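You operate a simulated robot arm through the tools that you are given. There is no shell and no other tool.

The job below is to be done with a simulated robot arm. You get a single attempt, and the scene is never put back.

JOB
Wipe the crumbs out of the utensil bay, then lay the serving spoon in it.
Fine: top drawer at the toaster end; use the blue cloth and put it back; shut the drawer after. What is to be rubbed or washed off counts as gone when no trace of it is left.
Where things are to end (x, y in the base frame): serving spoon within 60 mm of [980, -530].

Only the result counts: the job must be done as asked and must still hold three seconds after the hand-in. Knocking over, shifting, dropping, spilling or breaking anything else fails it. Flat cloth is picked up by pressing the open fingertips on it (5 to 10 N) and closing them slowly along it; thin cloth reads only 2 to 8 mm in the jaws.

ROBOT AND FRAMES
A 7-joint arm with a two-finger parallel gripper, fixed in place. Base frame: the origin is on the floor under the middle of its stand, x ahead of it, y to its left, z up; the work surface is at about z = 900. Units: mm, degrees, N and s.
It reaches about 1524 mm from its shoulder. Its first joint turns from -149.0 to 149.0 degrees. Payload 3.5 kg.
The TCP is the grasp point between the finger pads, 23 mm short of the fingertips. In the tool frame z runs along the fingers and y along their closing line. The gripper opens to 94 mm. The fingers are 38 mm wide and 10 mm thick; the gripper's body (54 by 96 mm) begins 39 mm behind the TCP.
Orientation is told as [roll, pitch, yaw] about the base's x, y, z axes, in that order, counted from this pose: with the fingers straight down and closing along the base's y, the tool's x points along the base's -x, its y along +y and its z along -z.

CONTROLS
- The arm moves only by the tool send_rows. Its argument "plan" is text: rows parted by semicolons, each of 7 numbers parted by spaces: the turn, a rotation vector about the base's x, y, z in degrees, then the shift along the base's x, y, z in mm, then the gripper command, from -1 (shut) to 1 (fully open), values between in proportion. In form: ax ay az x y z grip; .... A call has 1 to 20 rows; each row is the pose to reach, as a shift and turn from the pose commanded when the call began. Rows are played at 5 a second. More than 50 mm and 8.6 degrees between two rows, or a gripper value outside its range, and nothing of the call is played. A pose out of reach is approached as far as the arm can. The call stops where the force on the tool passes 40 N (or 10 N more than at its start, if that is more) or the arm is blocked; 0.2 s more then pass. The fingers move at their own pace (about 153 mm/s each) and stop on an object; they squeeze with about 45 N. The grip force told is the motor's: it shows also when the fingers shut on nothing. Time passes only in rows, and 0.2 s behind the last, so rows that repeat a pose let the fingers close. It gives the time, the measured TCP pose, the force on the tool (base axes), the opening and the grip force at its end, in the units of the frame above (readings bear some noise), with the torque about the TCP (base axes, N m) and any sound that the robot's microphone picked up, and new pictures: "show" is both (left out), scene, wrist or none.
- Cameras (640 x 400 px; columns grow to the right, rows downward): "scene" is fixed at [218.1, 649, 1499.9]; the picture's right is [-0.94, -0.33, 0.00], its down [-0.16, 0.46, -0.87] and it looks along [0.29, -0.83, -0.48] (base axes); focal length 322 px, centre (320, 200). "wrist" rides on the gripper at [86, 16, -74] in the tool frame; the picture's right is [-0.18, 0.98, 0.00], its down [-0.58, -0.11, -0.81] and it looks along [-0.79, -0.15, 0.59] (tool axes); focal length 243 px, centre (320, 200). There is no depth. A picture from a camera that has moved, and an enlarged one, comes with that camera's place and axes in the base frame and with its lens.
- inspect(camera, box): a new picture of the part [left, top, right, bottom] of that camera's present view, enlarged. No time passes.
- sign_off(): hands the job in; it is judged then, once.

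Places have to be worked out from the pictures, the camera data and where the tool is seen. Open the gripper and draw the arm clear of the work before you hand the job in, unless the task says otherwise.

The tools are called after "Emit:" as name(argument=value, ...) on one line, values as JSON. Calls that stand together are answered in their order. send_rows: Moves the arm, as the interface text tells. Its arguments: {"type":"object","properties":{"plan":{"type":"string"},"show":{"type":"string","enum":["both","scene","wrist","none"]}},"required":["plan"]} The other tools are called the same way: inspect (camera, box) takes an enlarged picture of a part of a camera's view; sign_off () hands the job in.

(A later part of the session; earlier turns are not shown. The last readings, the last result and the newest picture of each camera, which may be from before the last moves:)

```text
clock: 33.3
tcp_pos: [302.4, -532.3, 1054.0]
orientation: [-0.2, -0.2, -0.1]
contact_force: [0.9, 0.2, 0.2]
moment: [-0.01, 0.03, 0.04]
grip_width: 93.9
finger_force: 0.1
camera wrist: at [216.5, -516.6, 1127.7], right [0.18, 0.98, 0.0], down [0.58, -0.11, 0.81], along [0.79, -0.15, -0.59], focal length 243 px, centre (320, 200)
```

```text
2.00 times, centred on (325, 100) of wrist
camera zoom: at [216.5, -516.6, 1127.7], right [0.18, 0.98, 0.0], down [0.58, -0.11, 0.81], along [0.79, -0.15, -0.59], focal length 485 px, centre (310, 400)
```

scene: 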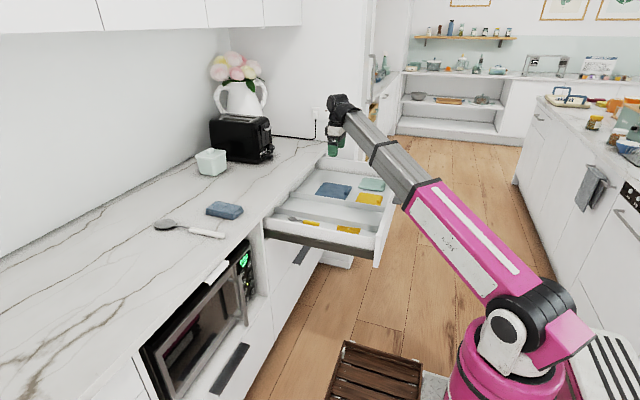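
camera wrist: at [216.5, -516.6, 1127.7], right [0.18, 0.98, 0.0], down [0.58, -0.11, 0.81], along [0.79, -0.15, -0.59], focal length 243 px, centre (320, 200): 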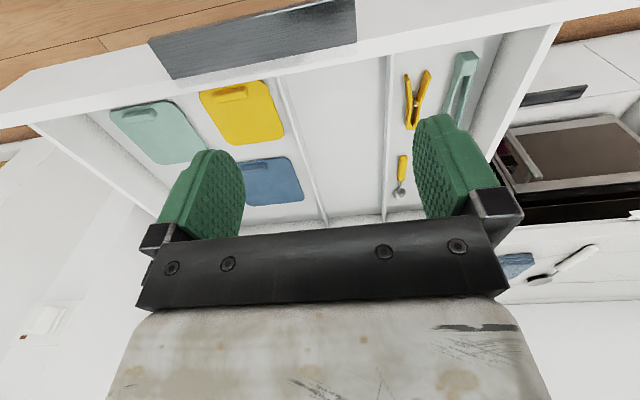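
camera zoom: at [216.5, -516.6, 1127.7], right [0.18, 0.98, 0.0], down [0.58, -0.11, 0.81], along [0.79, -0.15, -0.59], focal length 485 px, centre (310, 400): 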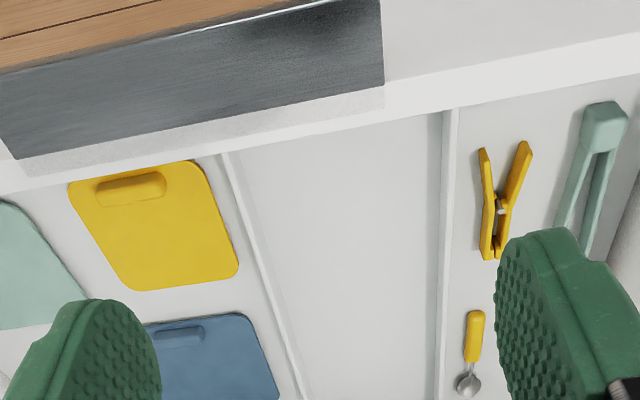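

The bay still looks bare at this size. I enlarge more strongly, both the middle bay and its neighbours, to find faint crumbs.

Emit:
inspect(camera="wrist", box=[280, 55, 395, 135])

Emit:
inspect(camera="wrist", box=[290, 130, 420, 220])

Emit:
inspect(camera="wrist", box=[370, 30, 520, 140])

Emit:
inspect(camera="scene", box=[280, 180, 400, 240])

```text
5.00 times, centred on (338, 95) of wrist
camera zoom: at [216.5, -516.6, 1127.7], right [0.18, 0.98, 0.0], down [0.58, -0.11, 0.81], along [0.79, -0.15, -0.59], focal length 1213 px, centre (232, 725)
```

zoom: 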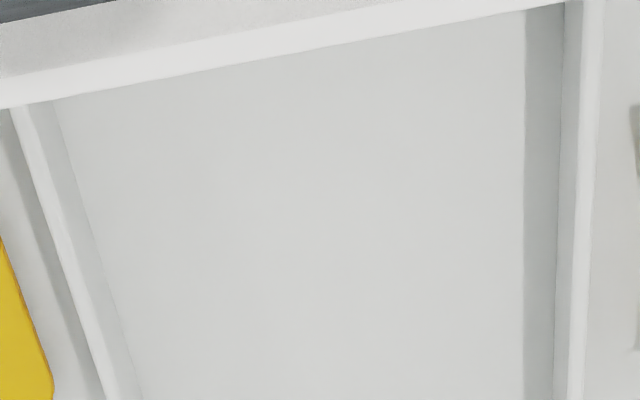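

```text
4.44 times, centred on (355, 175) of wrist
camera zoom: at [216.5, -516.6, 1127.7], right [0.18, 0.98, 0.0], down [0.58, -0.11, 0.81], along [0.79, -0.15, -0.59], focal length 1078 px, centre (164, 311)
```

zoom: 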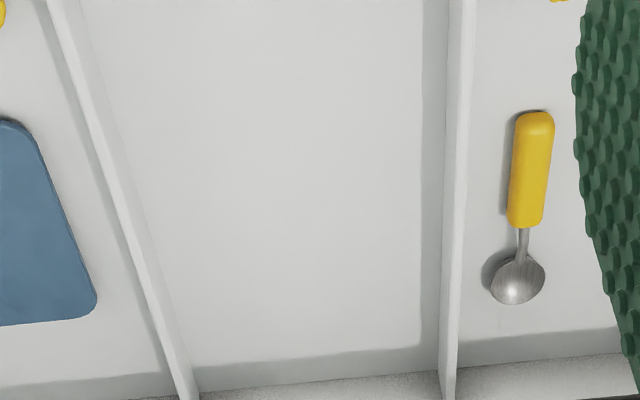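

```text
3.64 times, centred on (445, 85) of wrist
camera zoom: at [216.5, -516.6, 1127.7], right [0.18, 0.98, 0.0], down [0.58, -0.11, 0.81], along [0.79, -0.15, -0.59], focal length 882 px, centre (-134, 618)
```

zoom: 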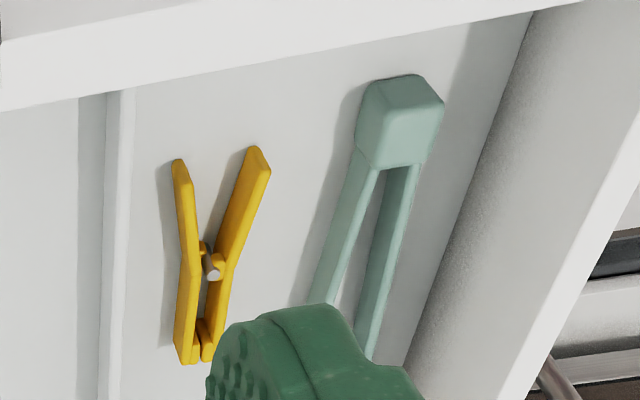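

```text
5.33 times, centred on (340, 210) of scene
camera zoom: at [218.1, 649.0, 1499.9], right [-0.94, -0.33, 0.0], down [-0.16, 0.46, -0.87], along [0.29, -0.83, -0.48], focal length 1720 px, centre (213, 147)
```

zoom: 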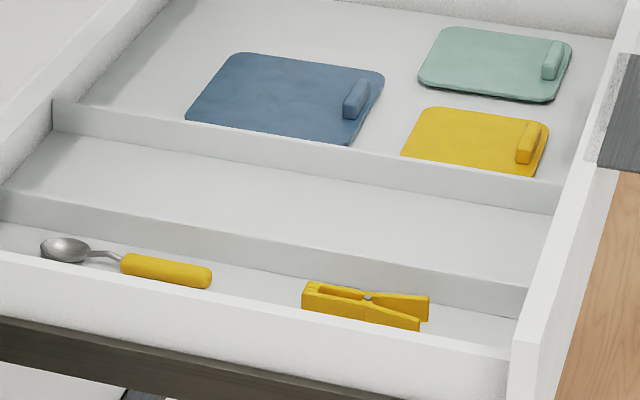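

The bay seems clean except for the strip just behind the drawer's front wall, which this view hides. I tilt the hand so that the camera looks steeply down at the front end.

Emit:
send_rows(plan="0 5 0 25 0 0 1; 0 10 0 50 0 -10 1; 0 15 0 75 0 -20 1; 0 20 0 100 0 -30 1; 0 25 0 110 0 -30 1; 0 30 0 110 0 -30 1; 0 30 0 110 0 -30 1", show="wrist")

Emit:
inspect(camera="wrist", box=[240, 0, 430, 200])

```text
clock: 34.9
tcp_pos: [403.4, -577.6, 936.9]
orientation: [-5.2, 26.4, 0.1]
contact_force: [-0.4, 0.7, -0.5]
moment: [-0.02, 0.0, -0.01]
grip_width: 94.2
finger_force: 0.1
out of reach, approached as far as the arm can: row 1, 2, 3, 4, 5, 6, 7
camera wrist: at [357.8, -555.8, 1038.7], right [0.12, 0.98, -0.16], down [0.88, -0.03, 0.47], along [0.45, -0.2, -0.87], focal length 243 px, centre (320, 200)
```

wrist: 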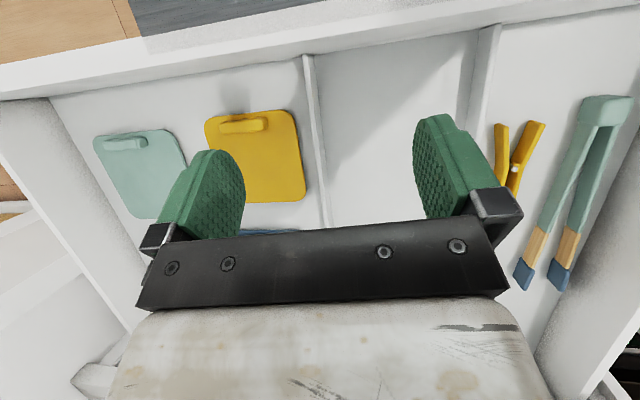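

```text
2.00 times, centred on (335, 100) of wrist
camera zoom: at [357.8, -555.8, 1038.7], right [0.12, 0.98, -0.16], down [0.88, -0.03, 0.47], along [0.45, -0.2, -0.87], focal length 485 px, centre (290, 400)
```

zoom: 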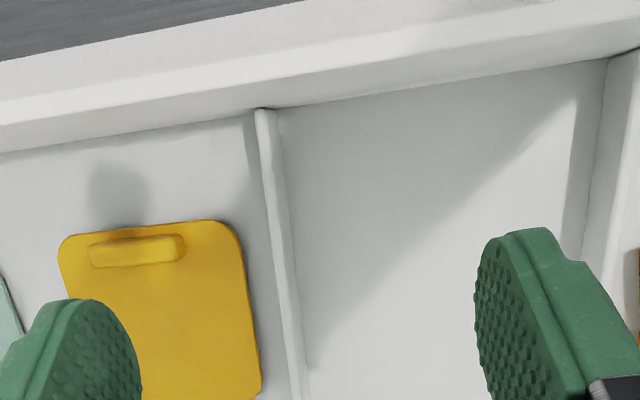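

This view now shows the front end of the bay, and I see no obvious crumbs. I enlarge it strongly to look for small or pale specks.

Emit:
inspect(camera="wrist", box=[305, 40, 400, 100])

Emit:
inspect(camera="wrist", box=[390, 25, 485, 85])

Emit:
inspect(camera="wrist", box=[320, 100, 430, 225])

Emit:
inspect(camera="wrist", box=[470, 0, 640, 130])

```text
6.67 times, centred on (352, 70) of wrist
camera zoom: at [357.8, -555.8, 1038.7], right [0.12, 0.98, -0.16], down [0.88, -0.03, 0.47], along [0.45, -0.2, -0.87], focal length 1618 px, centre (103, 1067)
```

zoom: 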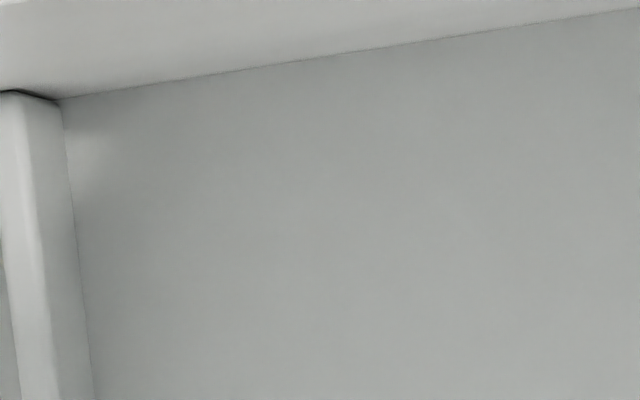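

```text
6.67 times, centred on (438, 55) of wrist
camera zoom: at [357.8, -555.8, 1038.7], right [0.12, 0.98, -0.16], down [0.88, -0.03, 0.47], along [0.45, -0.2, -0.87], focal length 1618 px, centre (-463, 1167)
```

zoom: 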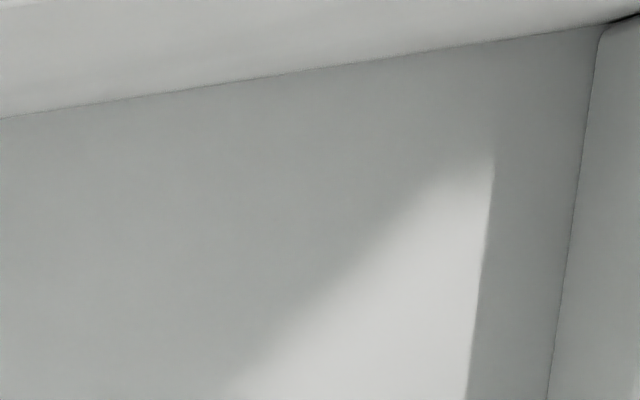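

```text
3.20 times, centred on (375, 162) of wrist
camera zoom: at [357.8, -555.8, 1038.7], right [0.12, 0.98, -0.16], down [0.88, -0.03, 0.47], along [0.45, -0.2, -0.87], focal length 776 px, centre (144, 320)
```

zoom: 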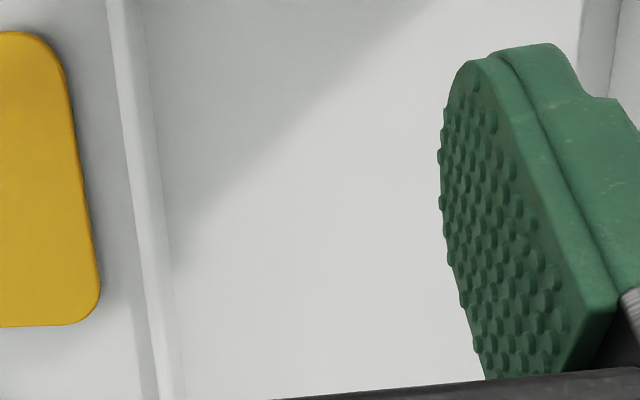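

```text
3.08 times, centred on (555, 65) of wrist
camera zoom: at [357.8, -555.8, 1038.7], right [0.12, 0.98, -0.16], down [0.88, -0.03, 0.47], along [0.45, -0.2, -0.87], focal length 746 px, centre (-403, 615)
```

zoom: 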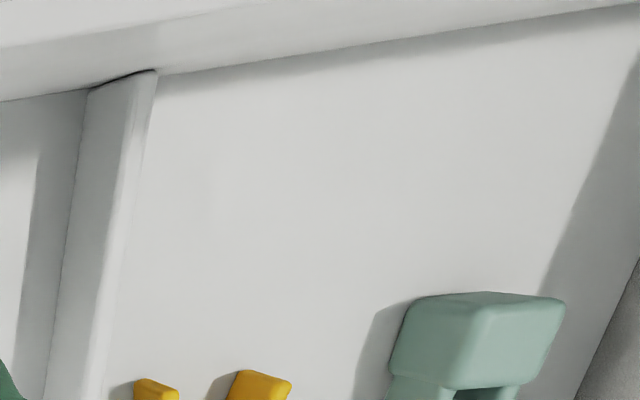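

The tilt was only partly reached, and this view shows no specks either. I straighten the hand and take closer looks along the whole bay from lower down.

Emit:
send_rows(plan="1 -5 0 0 5 3 1; 2 -10 0 0 10 6 1; 3 -15 0 0 15 10 1; 4 -20 0 0 20 15 1; 5.2 -26.4 0 0 25 20 1; 5.2 -26.4 0 0 25 20 1", show="both")

```text
clock: 36.3
tcp_pos: [397.9, -553.7, 957.9]
orientation: [-0.2, -0.2, 1.3]
contact_force: [-0.2, 0.2, 0.6]
moment: [0.0, 0.02, -0.01]
grip_width: 94.3
finger_force: 0.1
camera wrist: at [310.7, -539.4, 1031.0], right [0.16, 0.99, 0.0], down [0.58, -0.09, 0.81], along [0.8, -0.13, -0.59], focal length 243 px, centre (320, 200)
```

scene: 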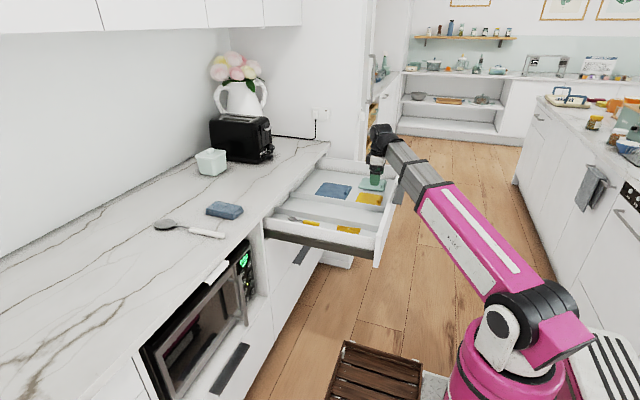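
wrist: 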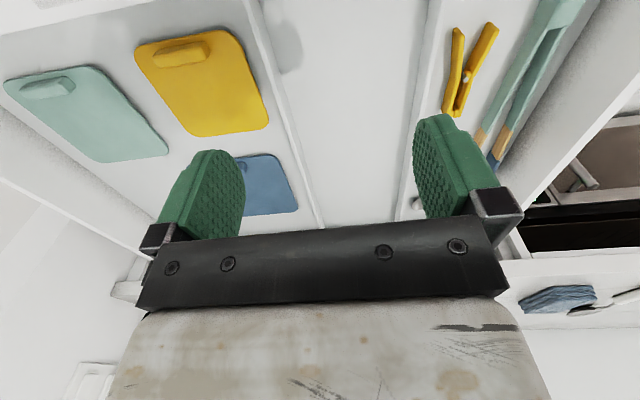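

Emit:
inspect(camera="wrist", box=[260, 0, 345, 60])

Emit:
inspect(camera="wrist", box=[340, 0, 430, 60])

Emit:
inspect(camera="wrist", box=[280, 60, 420, 150])

Emit:
inspect(camera="wrist", box=[300, 140, 420, 230])

```text
6.67 times, centred on (302, 30) of wrist
camera zoom: at [310.7, -539.4, 1031.0], right [0.16, 0.99, 0.0], down [0.58, -0.09, 0.81], along [0.8, -0.13, -0.59], focal length 1618 px, centre (437, 1333)
```

zoom: 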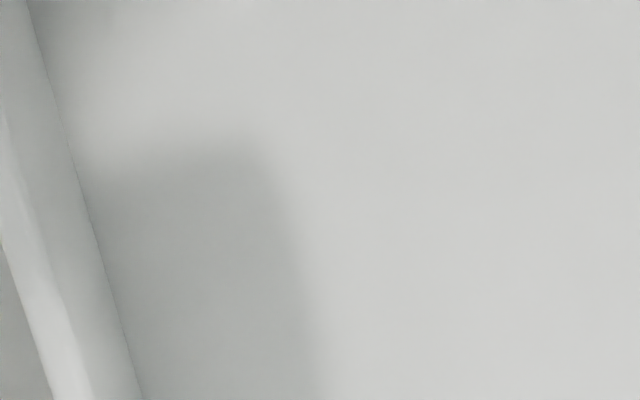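

```text
6.67 times, centred on (385, 30) of wrist
camera zoom: at [310.7, -539.4, 1031.0], right [0.16, 0.99, 0.0], down [0.58, -0.09, 0.81], along [0.8, -0.13, -0.59], focal length 1618 px, centre (-113, 1333)
```

zoom: 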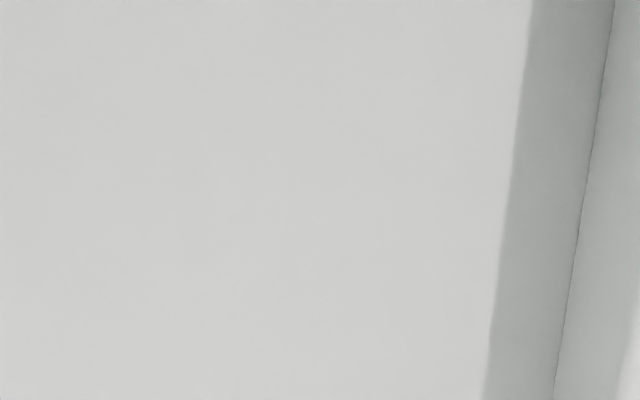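

```text
4.44 times, centred on (350, 105) of wrist
camera zoom: at [310.7, -539.4, 1031.0], right [0.16, 0.99, 0.0], down [0.58, -0.09, 0.81], along [0.8, -0.13, -0.59], focal length 1078 px, centre (187, 622)
```

zoom: 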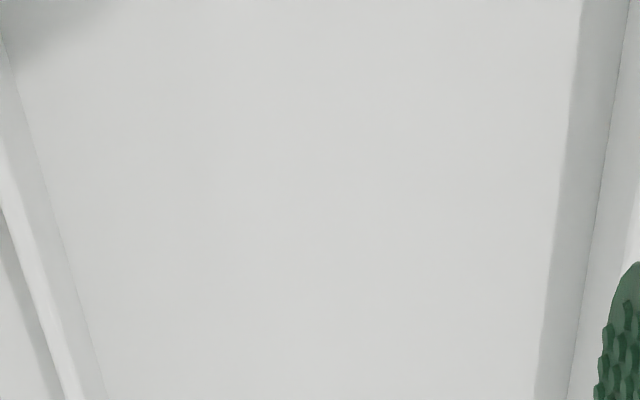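

```text
4.44 times, centred on (360, 185) of wrist
camera zoom: at [310.7, -539.4, 1031.0], right [0.16, 0.99, 0.0], down [0.58, -0.09, 0.81], along [0.8, -0.13, -0.59], focal length 1078 px, centre (142, 267)
```

zoom: 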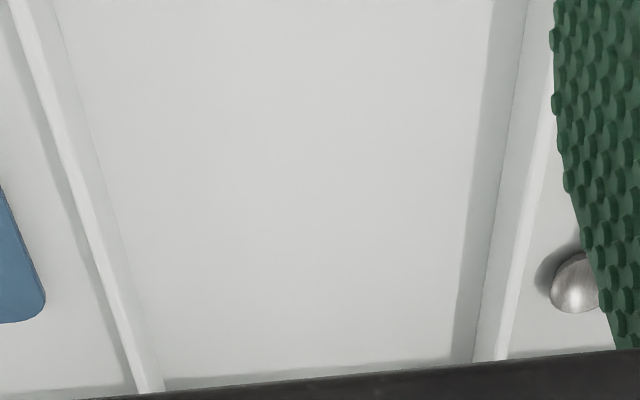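

I find no crumbs in the middle bay. Before deciding, I look at the other bays from further towards +y, to be sure which bay holds crumbs.

Emit:
send_rows(plan="0 0 -1.3 -15 30 20 1; 0 0 -1.3 -30 70 40 1; 0 0 -1.3 -45 110 60 1; 0 0 -1.3 -60 150 70 1; 0 0 -1.3 -60 190 70 1; 0 0 -1.3 -60 190 70 1", show="both")

Emit:
inspect(camera="wrist", box=[150, 0, 420, 200])

```text
clock: 37.7
tcp_pos: [343.0, -370.2, 1013.9]
orientation: [-0.6, -0.4, 0.1]
contact_force: [-0.9, 0.0, -0.4]
moment: [0.01, 0.0, 0.0]
grip_width: 94.1
finger_force: 0.0
out of reach, approached as far as the arm can: row 4, 5, 6
camera wrist: at [257.3, -353.5, 1086.8], right [0.18, 0.98, -0.01], down [0.57, -0.1, 0.81], along [0.8, -0.16, -0.58], focal length 243 px, centre (320, 200)
```

scene: 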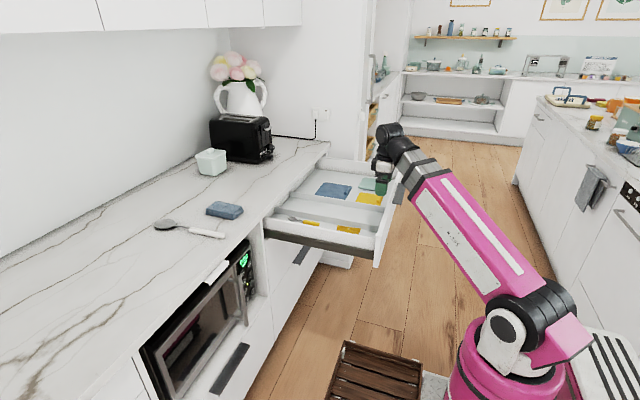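
wrist: 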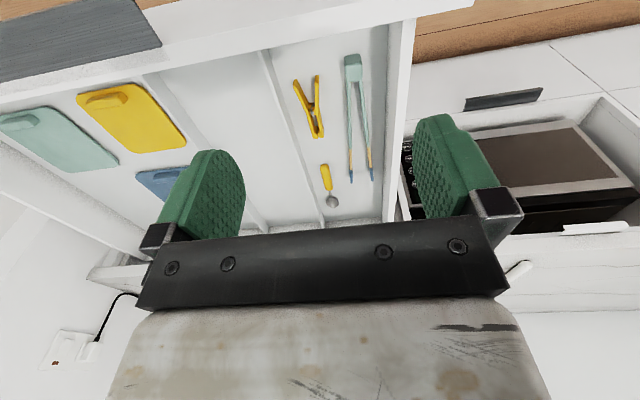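

```text
2.00 times, centred on (285, 100) of wrist
camera zoom: at [257.3, -353.5, 1086.8], right [0.18, 0.98, -0.01], down [0.57, -0.1, 0.81], along [0.8, -0.16, -0.58], focal length 485 px, centre (390, 400)
```

zoom: 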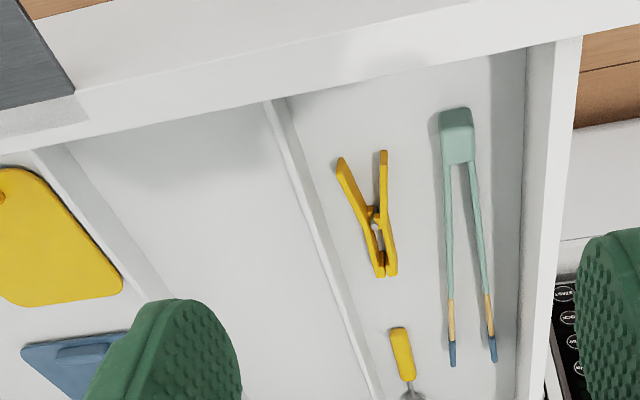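

There are no crumbs in the +y bay either. I check a few patches of the middle bay at very strong enlargement, in case they are tiny and pale.

Emit:
inspect(camera="wrist", box=[185, 70, 225, 95])

Emit:
inspect(camera="wrist", box=[230, 110, 290, 148])

Emit:
inspect(camera="wrist", box=[240, 150, 320, 230])

Emit:
inspect(camera="scene", box=[285, 190, 345, 225])

```text
16.00 times, centred on (205, 82) of wrist
camera zoom: at [257.3, -353.5, 1086.8], right [0.18, 0.98, -0.01], down [0.57, -0.1, 0.81], along [0.8, -0.16, -0.58], focal length 3882 px, centre (2160, 2080)
```

zoom: 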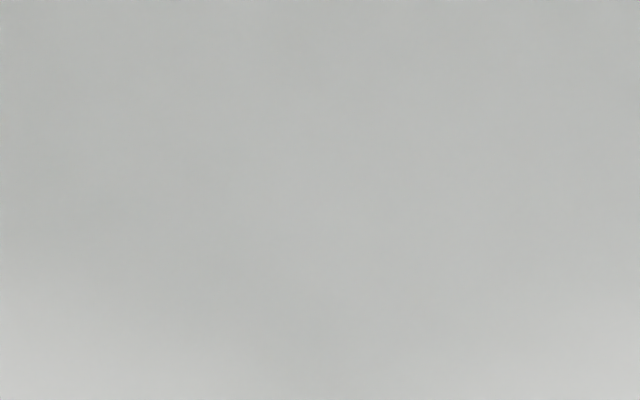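

```text
10.53 times, centred on (260, 129) of wrist
camera zoom: at [257.3, -353.5, 1086.8], right [0.18, 0.98, -0.01], down [0.57, -0.1, 0.81], along [0.8, -0.16, -0.58], focal length 2554 px, centre (952, 947)
```

zoom: 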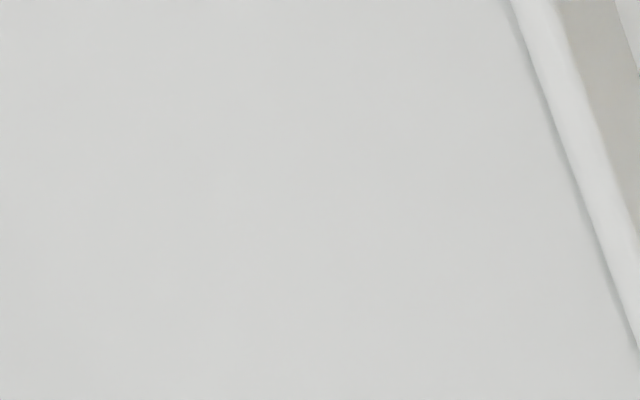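

```text
5.00 times, centred on (280, 190) of wrist
camera zoom: at [257.3, -353.5, 1086.8], right [0.18, 0.98, -0.01], down [0.57, -0.1, 0.81], along [0.8, -0.16, -0.58], focal length 1213 px, centre (520, 250)
```

zoom: 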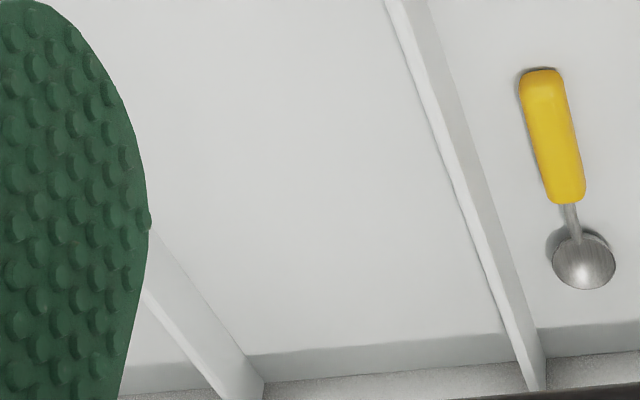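

```text
10.67 times, centred on (315, 208) of scene
camera zoom: at [218.1, 649.0, 1499.9], right [-0.94, -0.33, 0.0], down [-0.16, 0.46, -0.87], along [0.29, -0.83, -0.48], focal length 3440 px, centre (373, 120)
```

zoom: 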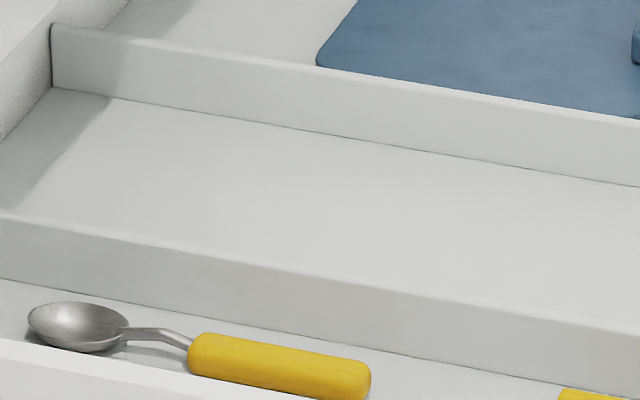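

The middle bay (floor z≈750, y −607 to −451, centre −529) matches the given spoon place. Its rear part, about x 750–818, lies in the counter's shadow, so I look into that shaded end from closer up.

Emit:
send_rows(plan="0 0 0 20 -40 -10 1; 0 0 0 40 -80 -20 1; 0 0 0 60 -120 -30 1; 0 0 0 85 -155 -40 1; 0 0 0 110 -165 -50 1; 0 0 0 110 -165 -50 1", show="wrist")

Emit:
inspect(camera="wrist", box=[240, 90, 420, 235])

Emit:
inspect(camera="wrist", box=[300, 170, 400, 235])

```text
clock: 39.1
tcp_pos: [456.5, -536.0, 961.2]
orientation: [-0.2, -0.2, 0.0]
contact_force: [-0.3, -0.1, -0.4]
moment: [0.02, 0.0, 0.01]
grip_width: 94.0
finger_force: 0.1
camera wrist: at [369.7, -519.3, 1034.5], right [0.18, 0.98, 0.0], down [0.58, -0.11, 0.81], along [0.79, -0.15, -0.59], focal length 243 px, centre (320, 200)
```

wrist: 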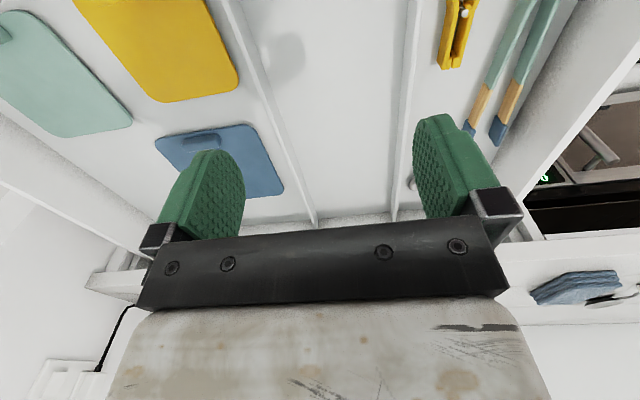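

```text
2.76 times, centred on (330, 162) of wrist
camera zoom: at [369.7, -519.3, 1034.5], right [0.18, 0.98, 0.0], down [0.58, -0.11, 0.81], along [0.79, -0.15, -0.59], focal length 669 px, centre (292, 303)
```

zoom: 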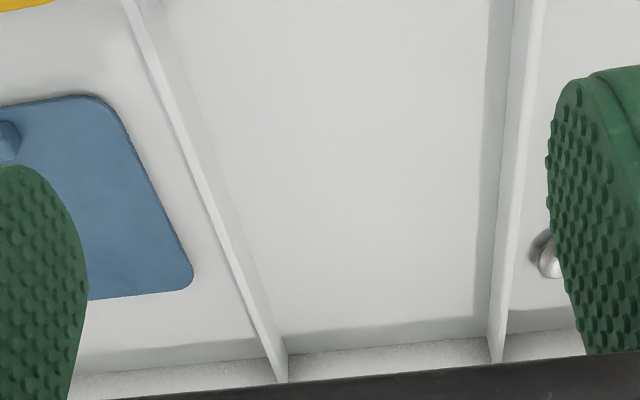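

```text
6.15 times, centred on (350, 202) of wrist
camera zoom: at [369.7, -519.3, 1034.5], right [0.18, 0.98, 0.0], down [0.58, -0.11, 0.81], along [0.79, -0.15, -0.59], focal length 1493 px, centre (135, 185)
```

zoom: 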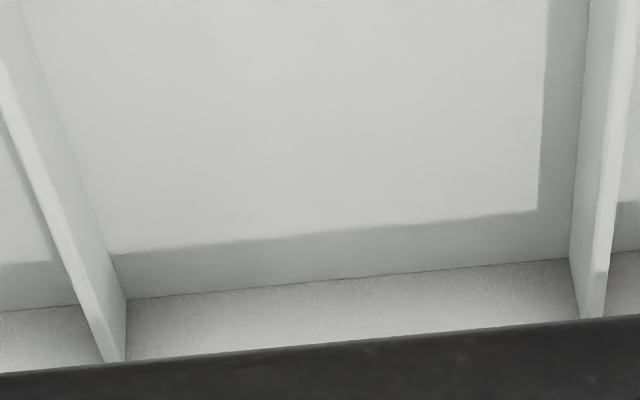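

The shaded end and the whole bay floor show no crumbs that I can see. The job still asks for a wipe, and crumbs pale enough to be lost on white would go with it, so I will wipe the bay. I go over to the cloth and look at it closely.

Emit:
send_rows(plan="0 0 0 10 0 30 1; 0 0 0 30 20 60 1; 0 0 0 55 50 85 1; 0 0 0 80 85 90 1; 0 0 0 105 120 90 1; 0 0 0 130 157 90 1; 0 0 0 155 194 90 1; 0 0 0 180 231 90 1; 0 0 0 205 268 90 1; 0 0 0 230 305 90 1; 0 0 0 244 340 90 1; 0 0 0 244 346 90 1; 0 0 0 244 346 90 1", show="both")

Emit:
inspect(camera="wrist", box=[240, 100, 440, 235])

```text
clock: 40.3
tcp_pos: [558.3, -423.1, 1049.7]
orientation: [-0.4, 0.1, 1.2]
contact_force: [-3.4, -12.4, -3.7]
moment: [1.13, -0.83, 1.33]
grip_width: 93.9
finger_force: 0.0
stopped in row 6: the force on the tool passed its limit at 70 N (the readings are from after the stop); the commanded pose is now the measured one
camera wrist: at [471.4, -407.5, 1123.9], right [0.16, 0.99, -0.01], down [0.58, -0.09, 0.81], along [0.8, -0.14, -0.59], focal length 243 px, centre (320, 200)
```

scene: 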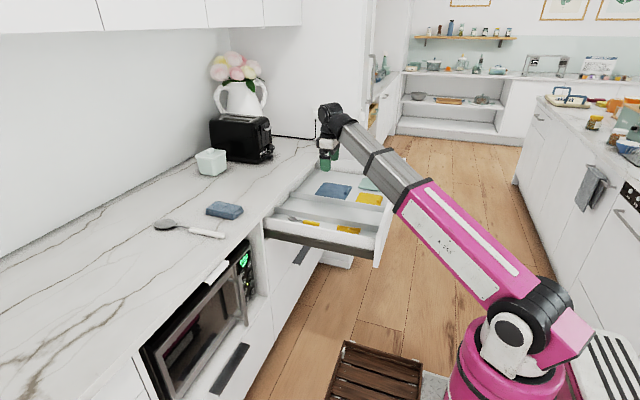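
wrist: 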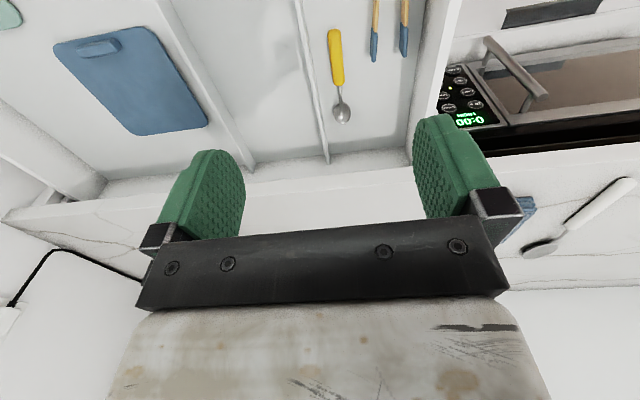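

```text
2.96 times, centred on (340, 168) of wrist
camera zoom: at [471.4, -407.5, 1123.9], right [0.16, 0.99, -0.01], down [0.58, -0.09, 0.81], along [0.8, -0.14, -0.59], focal length 719 px, centre (261, 296)
```

zoom: 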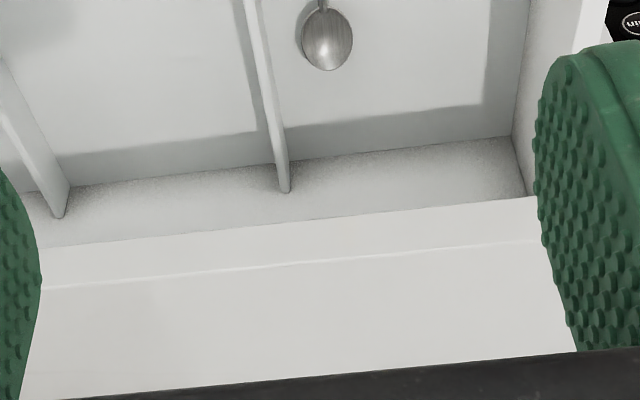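

The hand met the straight boom arm itself: high up and near y=0, the wrist camera sits right under the arm. At lower heights the boom is flatter, so I back off, go down to z≈960 and pass along there.

Emit:
send_rows(plan="0 0 3 -5 -15 -10 1; 0 0 6 -5 -25 -40 1; 0 0 10 0 -25 -75 1; 0 0 15 10 -20 -90 1; 0 0 15 10 -20 -90 1", show="none")

```text
clock: 41.5
tcp_pos: [567.7, -440.4, 962.0]
orientation: [-0.4, 0.0, 16.0]
contact_force: [0.3, 0.2, 0.8]
moment: [0.01, 0.0, 0.02]
grip_width: 94.0
finger_force: 0.0
```

The hand is free and low again. I go on towards the cloth at this height, with the hand yawed 16° so the camera stays away from the boom.

Emit:
send_rows(plan="0 0 0 18 36 0 1; 0 0 0 36 72 0 1; 0 0 0 54 108 0 1; 0 0 0 72 144 0 1; 0 0 0 90 180 0 1; 0 0 0 108 216 0 1; 0 0 0 122 250 0 1; 0 0 0 122 250 0 1", show="both")

Emit:
inspect(camera="wrist", box=[200, 50, 500, 235])

```text
clock: 43.3
tcp_pos: [690.4, -187.9, 960.4]
orientation: [-0.4, 0.0, 16.0]
contact_force: [0.2, 0.5, 0.1]
moment: [0.02, -0.01, 0.01]
grip_width: 94.1
finger_force: 0.0
camera wrist: at [602.8, -196.2, 1034.1], right [-0.09, 1.0, -0.01], down [0.59, 0.06, 0.81], along [0.8, 0.07, -0.59], focal length 243 px, centre (320, 200)
```

scene: 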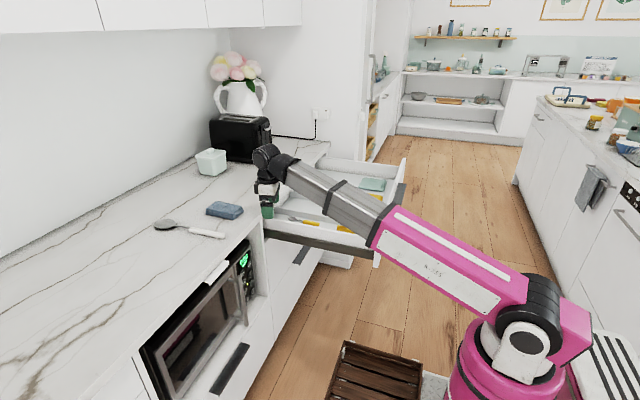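
wrist: 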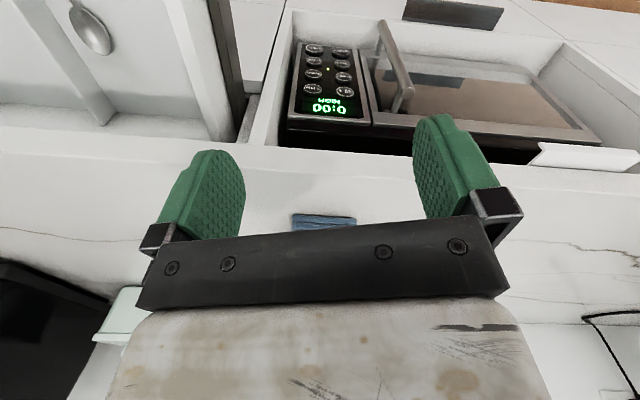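

```text
2.13 times, centred on (350, 142) of wrist
camera zoom: at [602.8, -196.2, 1034.1], right [-0.09, 1.0, -0.01], down [0.59, 0.06, 0.81], along [0.8, 0.07, -0.59], focal length 518 px, centre (256, 323)
```

zoom: 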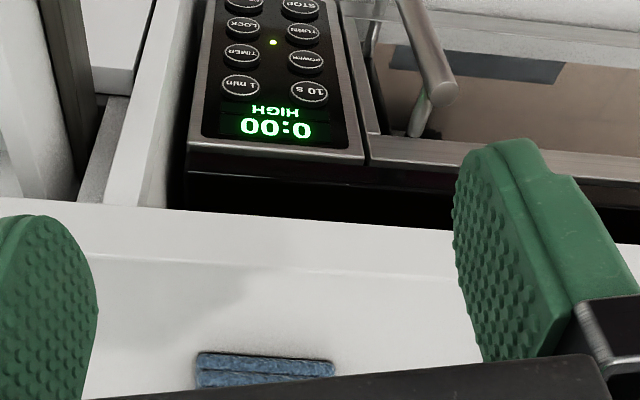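

The cloth is seen just ahead, its near edge at x≈812 and y about −206 to −139. I move further over it to see all of it between the fingers.

Emit:
send_rows(plan="0 0 0 25 0 0 1; 0 0 0 50 3 0 1; 0 0 0 75 6 0 1; 0 0 0 95 8 0 1; 0 0 0 110 10 0 1; 0 0 0 110 10 0 1", show="wrist")

Emit:
inspect(camera="wrist", box=[230, 100, 430, 235])

Emit:
inspect(camera="scene", box=[190, 130, 290, 240])

```text
clock: 44.7
tcp_pos: [799.8, -181.7, 961.0]
orientation: [-0.4, 0.1, 16.2]
contact_force: [-0.7, 0.2, -0.4]
moment: [0.0, 0.05, 0.0]
grip_width: 94.0
finger_force: 0.1
camera wrist: at [712.3, -189.6, 1034.8], right [-0.1, 1.0, -0.01], down [0.59, 0.06, 0.81], along [0.8, 0.07, -0.59], focal length 243 px, centre (320, 200)
```

wrist: 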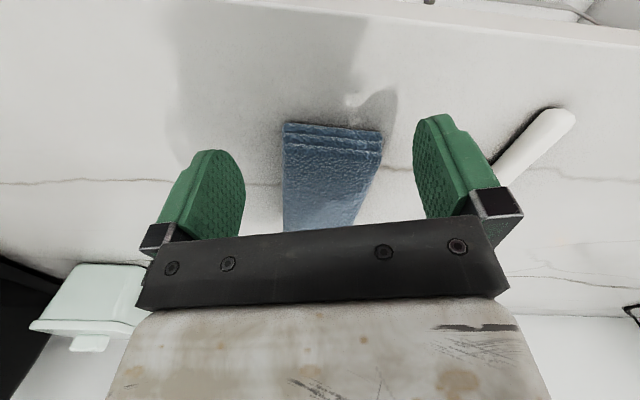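

```text
2.96 times, centred on (330, 168) of wrist
camera zoom: at [712.3, -189.6, 1034.8], right [-0.1, 1.0, -0.01], down [0.59, 0.06, 0.81], along [0.8, 0.07, -0.59], focal length 719 px, centre (290, 296)
```

zoom: 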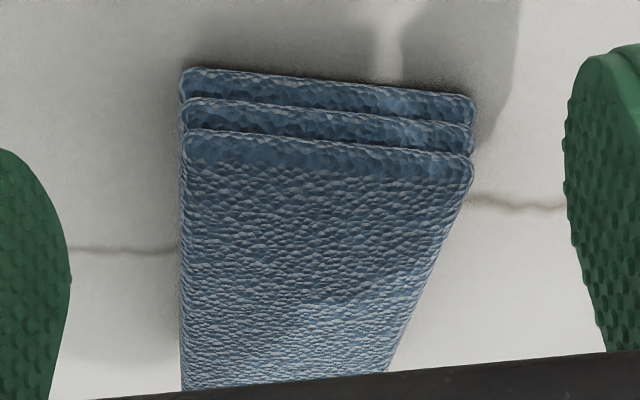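

```text
3.64 times, centred on (240, 185) of scene
camera zoom: at [218.1, 649.0, 1499.9], right [-0.94, -0.33, 0.0], down [-0.16, 0.46, -0.87], along [0.29, -0.83, -0.48], focal length 1173 px, centre (611, 254)
```

zoom: 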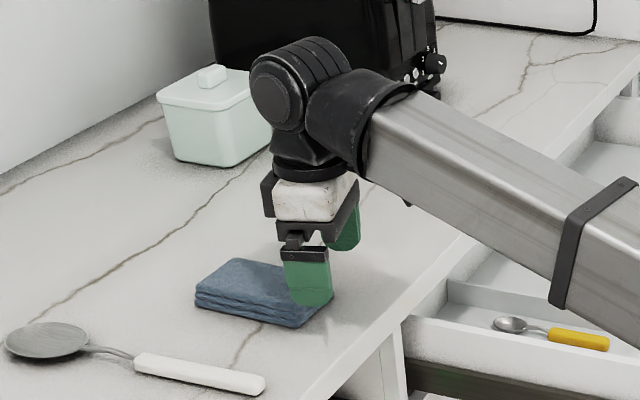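

The cloth is a folded stack, x 816–931, y −204 to −137, and about 17 mm thick, square to the axes. It is 67 mm wide, so it fits between the open fingers. I move over its centre at (873, −170.5) and turn the yaw to 0.

Emit:
send_rows(plan="0 0 -4 20 3 0 1; 0 0 -8 40 6 0 1; 0 0 -12 60 9 0 1; 0 0 -16.2 73 11 0 1; 0.4 0 -16.2 73 11 -10 1; 0.4 0 -16.2 73 11 -10 1", show="both")

Emit:
inspect(camera="scene", box=[180, 130, 280, 240])

```text
clock: 46.1
tcp_pos: [873.8, -170.6, 949.6]
orientation: [0.0, 0.0, -0.2]
contact_force: [-0.1, 0.6, 0.9]
moment: [0.02, 0.01, -0.02]
grip_width: 94.3
finger_force: 0.0
camera wrist: at [787.1, -154.3, 1024.1], right [0.19, 0.98, 0.0], down [0.58, -0.11, 0.81], along [0.79, -0.15, -0.59], focal length 243 px, centre (320, 200)
```

scene: 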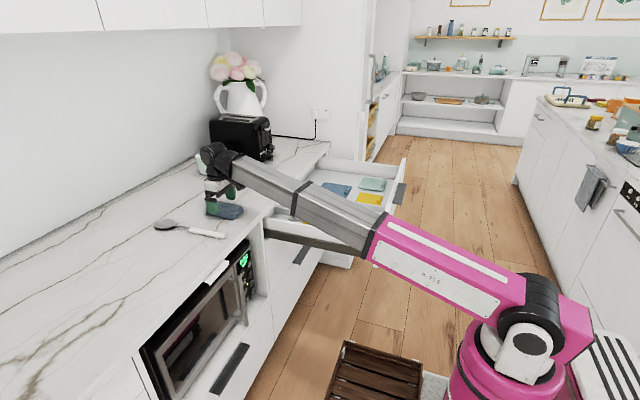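
wrist: 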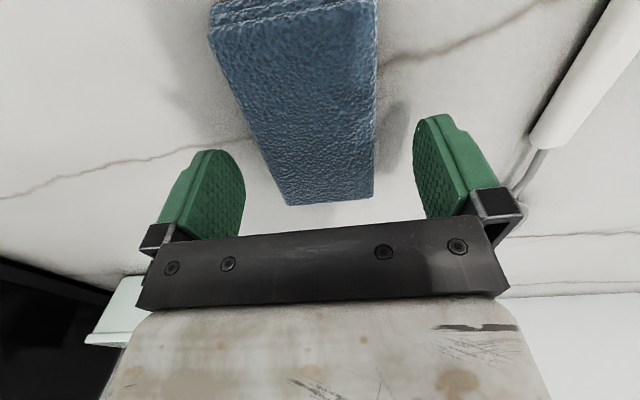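

```text
3.64 times, centred on (230, 185) of scene
camera zoom: at [218.1, 649.0, 1499.9], right [-0.94, -0.33, 0.0], down [-0.16, 0.46, -0.87], along [0.29, -0.83, -0.48], focal length 1173 px, centre (647, 254)
```

zoom: 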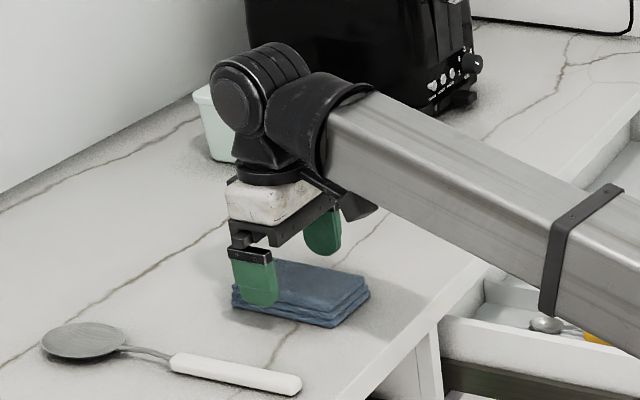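

The fingers straddle the cloth with about 13 mm on each side. I lower until the tips are just above the counter (TCP z≈926), then close slowly.

Emit:
send_rows(plan="0 0 0 0 -1 -8 1; 0 0 0 0 -1 -16 1; 0 0 0 0 -1 -22 1; 0 0 0 0 -1 -24 1; 0 0 0 0 -1 -24 0.8; 0 0 0 0 -1 -24 0.65; 0 0 0 0 -1 -24 0.55; 0 0 0 0 -1 -24 0.45", show="wrist")

```text
clock: 47.9
tcp_pos: [873.9, -171.1, 926.6]
orientation: [0.0, 0.1, -0.2]
contact_force: [0.7, -0.2, 0.5]
moment: [0.04, -0.02, 0.0]
grip_width: 68.3
finger_force: 0.5
camera wrist: at [787.0, -155.1, 1000.3], right [0.19, 0.98, 0.0], down [0.58, -0.11, 0.81], along [0.79, -0.15, -0.59], focal length 243 px, centre (320, 200)
```

wrist: 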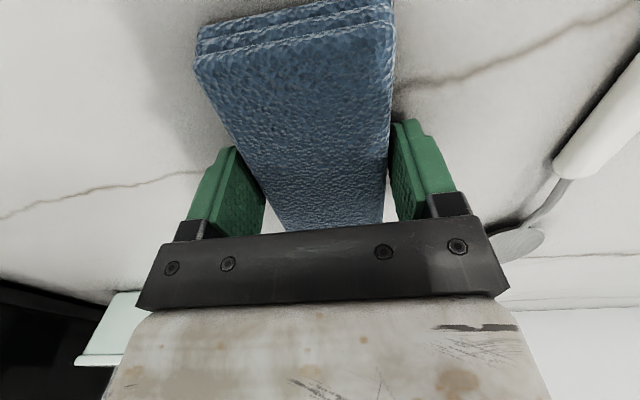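

The pads are about to touch the sides of the cloth. I close on slowly in small steps and watch the width and force.

Emit:
send_rows(plan="0 0 0 0 0 0 0.4; 0 0 0 0 0 0 0.36; 0 0 0 0 0 0 0.32; 0 0 0 0 0 0 0.28; 0 0 0 0 0 0 0.25; 0 0 0 0 0 0 0.25", show="wrist")

```text
clock: 49.3
tcp_pos: [873.6, -170.2, 927.7]
orientation: [0.0, 0.0, -0.1]
contact_force: [0.0, 1.1, 1.1]
moment: [0.01, 0.01, -0.03]
grip_width: 67.1
finger_force: 44.8
camera wrist: at [786.9, -155.1, 1000.3], right [0.19, 0.98, 0.0], down [0.58, -0.11, 0.81], along [0.79, -0.15, -0.59], focal length 243 px, centre (320, 200)
```

wrist: 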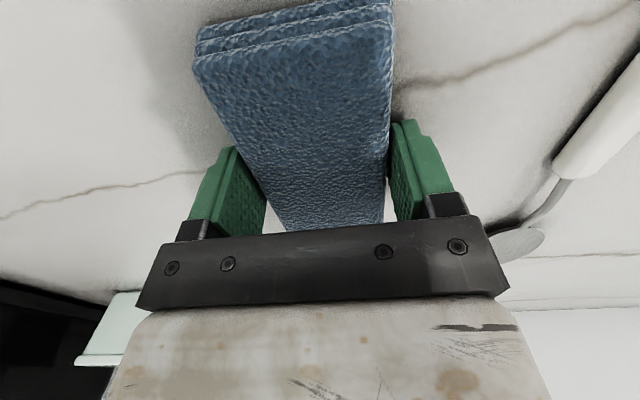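

The cloth holds at 67.1 mm with a full 45 N, so it behaves as a firm folded pad. I note its place, TCP (873.7, −170.8, 926.6) at yaw 0, for putting it back, and lift it a little.

Emit:
send_rows(plan="0 0 0 0 0 0 -0.2; 0 0 0 0 0 0 -1; 0 0 0 0 0 6 -1; 0 0 0 0 0 14 -1; 0 0 0 0 0 24 -1; 0 0 0 0 0 35 -1; 0 0 0 0 0 35 -1", show="both")

Emit:
inspect(camera="scene", box=[180, 130, 280, 240])

```text
clock: 50.9
tcp_pos: [872.5, -172.2, 961.1]
orientation: [0.0, -0.1, -0.1]
contact_force: [0.2, 0.2, 0.1]
moment: [0.0, 0.0, -0.02]
grip_width: 0.0
finger_force: 42.8
camera wrist: at [785.9, -156.2, 1035.3], right [0.19, 0.98, 0.0], down [0.58, -0.11, 0.81], along [0.79, -0.15, -0.59], focal length 243 px, centre (320, 200)
```

scene: 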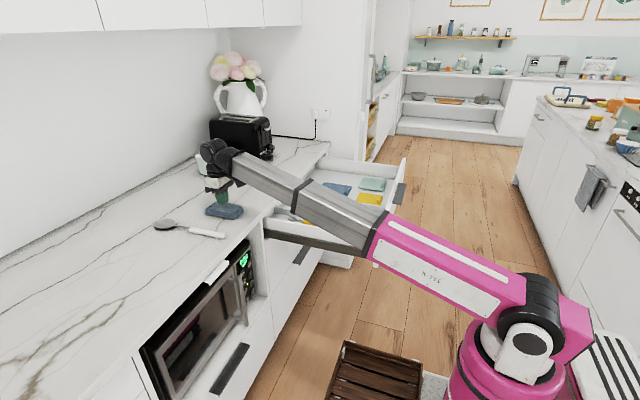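
wrist: 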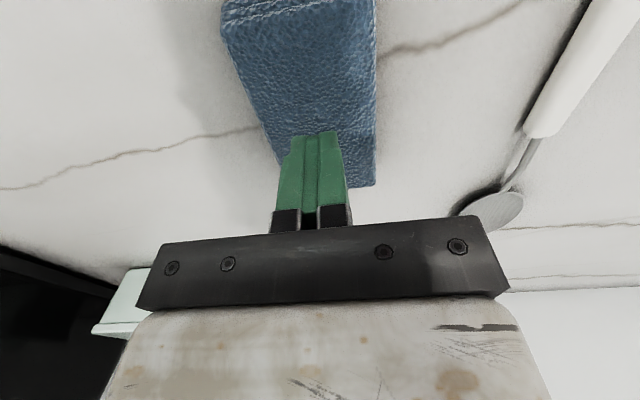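

```text
3.64 times, centred on (230, 185) of scene
camera zoom: at [218.1, 649.0, 1499.9], right [-0.94, -0.33, 0.0], down [-0.16, 0.46, -0.87], along [0.29, -0.83, -0.48], focal length 1173 px, centre (647, 254)
```

zoom: 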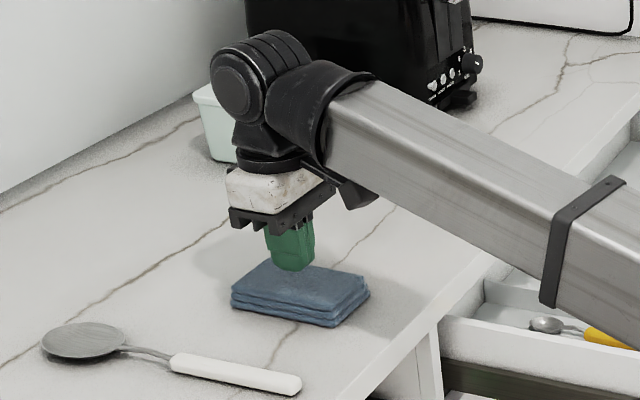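

The fingers slid off the top of the cloth, which has not moved. So I follow the stated way instead: press the half-open fingertips on its top and close them slowly along it. First I open to about 54 mm and come down to just above the surface.

Emit:
send_rows(plan="0 0 0 0 0 0 -0.4; 0 0 0 0 0 0 0; 0 0 0 0 0 0 0.15; 0 0 0 1 1 -8 0.15; 0 0 0 1 1 -14 0.15; 0 0 0 1 1 -17 0.15; 0 0 0 1 1 -17 0.15", show="wrist")

```text
clock: 52.7
tcp_pos: [872.7, -171.0, 947.5]
orientation: [0.0, -0.1, -0.2]
contact_force: [-4.1, 0.1, 16.2]
moment: [0.0, 0.18, 0.01]
grip_width: 54.3
finger_force: 0.1
stopped in row 7: the force on the tool passed its limit at 42 N (the readings are from after the stop); the commanded pose is now the measured one
camera wrist: at [786.9, -154.5, 1021.1], right [0.19, 0.98, 0.0], down [0.58, -0.11, 0.81], along [0.79, -0.15, -0.59], focal length 243 px, centre (320, 200)
```

wrist: 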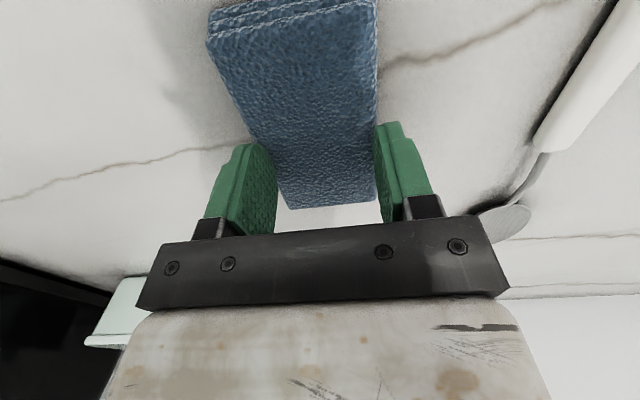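

The tips touched the cloth at TCP z≈948, with 16 N left after a short peak. I ease up slightly to bring the press to 5–10 N, and then start closing slowly.

Emit:
send_rows(plan="0 0 0 0 0 1 0.15; 0 0 0 0 0 1 0.15", show="none")

```text
clock: 53.3
tcp_pos: [873.5, -169.7, 946.2]
orientation: [0.0, -0.2, -0.1]
contact_force: [-4.2, 0.9, 20.7]
moment: [0.03, 0.15, -0.05]
grip_width: 54.1
finger_force: 0.1
```

The press is still about 20 N, so I ease up further in small steps.

Emit:
send_rows(plan="0 0 0 0 0 1.5 0.15; 0 0 0 0 0 1.5 0.15", show="none")

```text
clock: 53.9
tcp_pos: [873.8, -171.0, 947.9]
orientation: [0.1, 0.0, -0.1]
contact_force: [-0.5, 0.8, 1.3]
moment: [0.01, 0.01, 0.01]
grip_width: 54.0
finger_force: 0.0
```

It is down to about 1 N, just touching. I press 0.6 mm further and close slowly along the cloth.

Emit:
send_rows(plan="0 0 0 0 0 -0.6 0.15; 0 0 0 0 0 -0.6 0.15; 0 0 0 0 0 -0.6 0.1; 0 0 0 0 0 -0.6 0.05; 0 0 0 0 0 -0.6 0; 0 0 0 0 0 -0.6 -0.05; 0 0 0 0 0 -0.6 -0.1", show="wrist")

```text
clock: 55.5
tcp_pos: [873.2, -170.8, 948.6]
orientation: [0.1, -0.1, -0.3]
contact_force: [-1.4, 0.2, 5.2]
moment: [0.03, 0.07, -0.02]
grip_width: 44.1
finger_force: 1.6
camera wrist: at [787.1, -155.1, 1021.4], right [0.19, 0.98, 0.0], down [0.58, -0.11, 0.81], along [0.79, -0.15, -0.59], focal length 243 px, centre (320, 200)
```

wrist: 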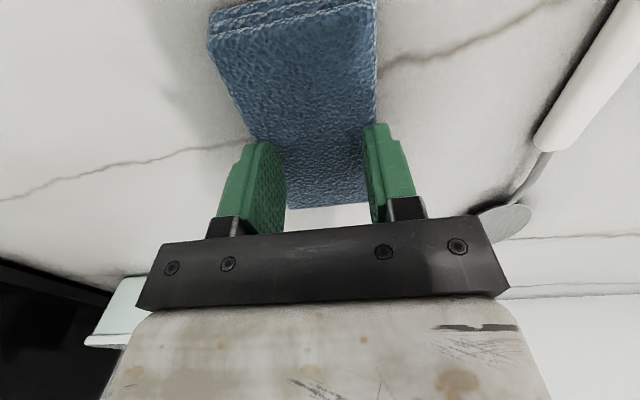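

The press is a good 5 N and the tips are sliding in. I keep closing slowly.

Emit:
send_rows(plan="0 0 0 0 0 -0.2 -0.15; 0 0 0 0 0 -0.2 -0.2; 0 0 0 0 0 -0.2 -0.25; 0 0 0 0 0 -0.2 -0.3; 0 0 0 0 0 -0.2 -0.35; 0 0 0 0 0 -0.2 -0.4; 0 0 0 0 0 -0.2 -0.45; 0 0 0 0 0 -0.2 -0.5; 0 0 0 0 0 -0.2 -0.55; 0 0 0 0 0 -0.2 -0.6; 0 0 0 0 0 -0.2 -0.65; 0 0 0 0 0 -0.2 -0.7; 0 0 0 0 0 -0.2 -0.75; 0 0 0 0 0 -0.2 -0.8; 0 0 0 0 0 -0.2 -0.85; 0 0 0 0 0 -0.2 -0.9; 0 0 0 0 0 -0.2 -0.95; 0 0 0 0 0 -0.2 -1; 0 0 0 0 0 -0.2 -1", show="wrist")

```text
clock: 59.5
tcp_pos: [873.2, -171.7, 947.8]
orientation: [0.1, -0.1, -0.2]
contact_force: [-0.2, 0.7, 2.6]
moment: [0.02, 0.05, -0.02]
grip_width: 0.1
finger_force: 42.2
camera wrist: at [786.9, -155.6, 1021.5], right [0.19, 0.98, 0.0], down [0.58, -0.11, 0.81], along [0.79, -0.15, -0.59], focal length 243 px, centre (320, 200)
```

wrist: 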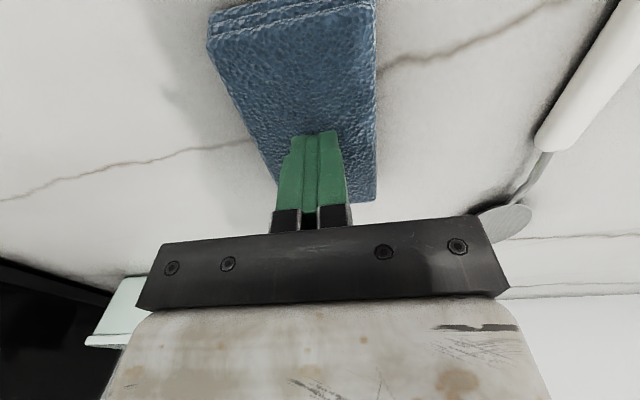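

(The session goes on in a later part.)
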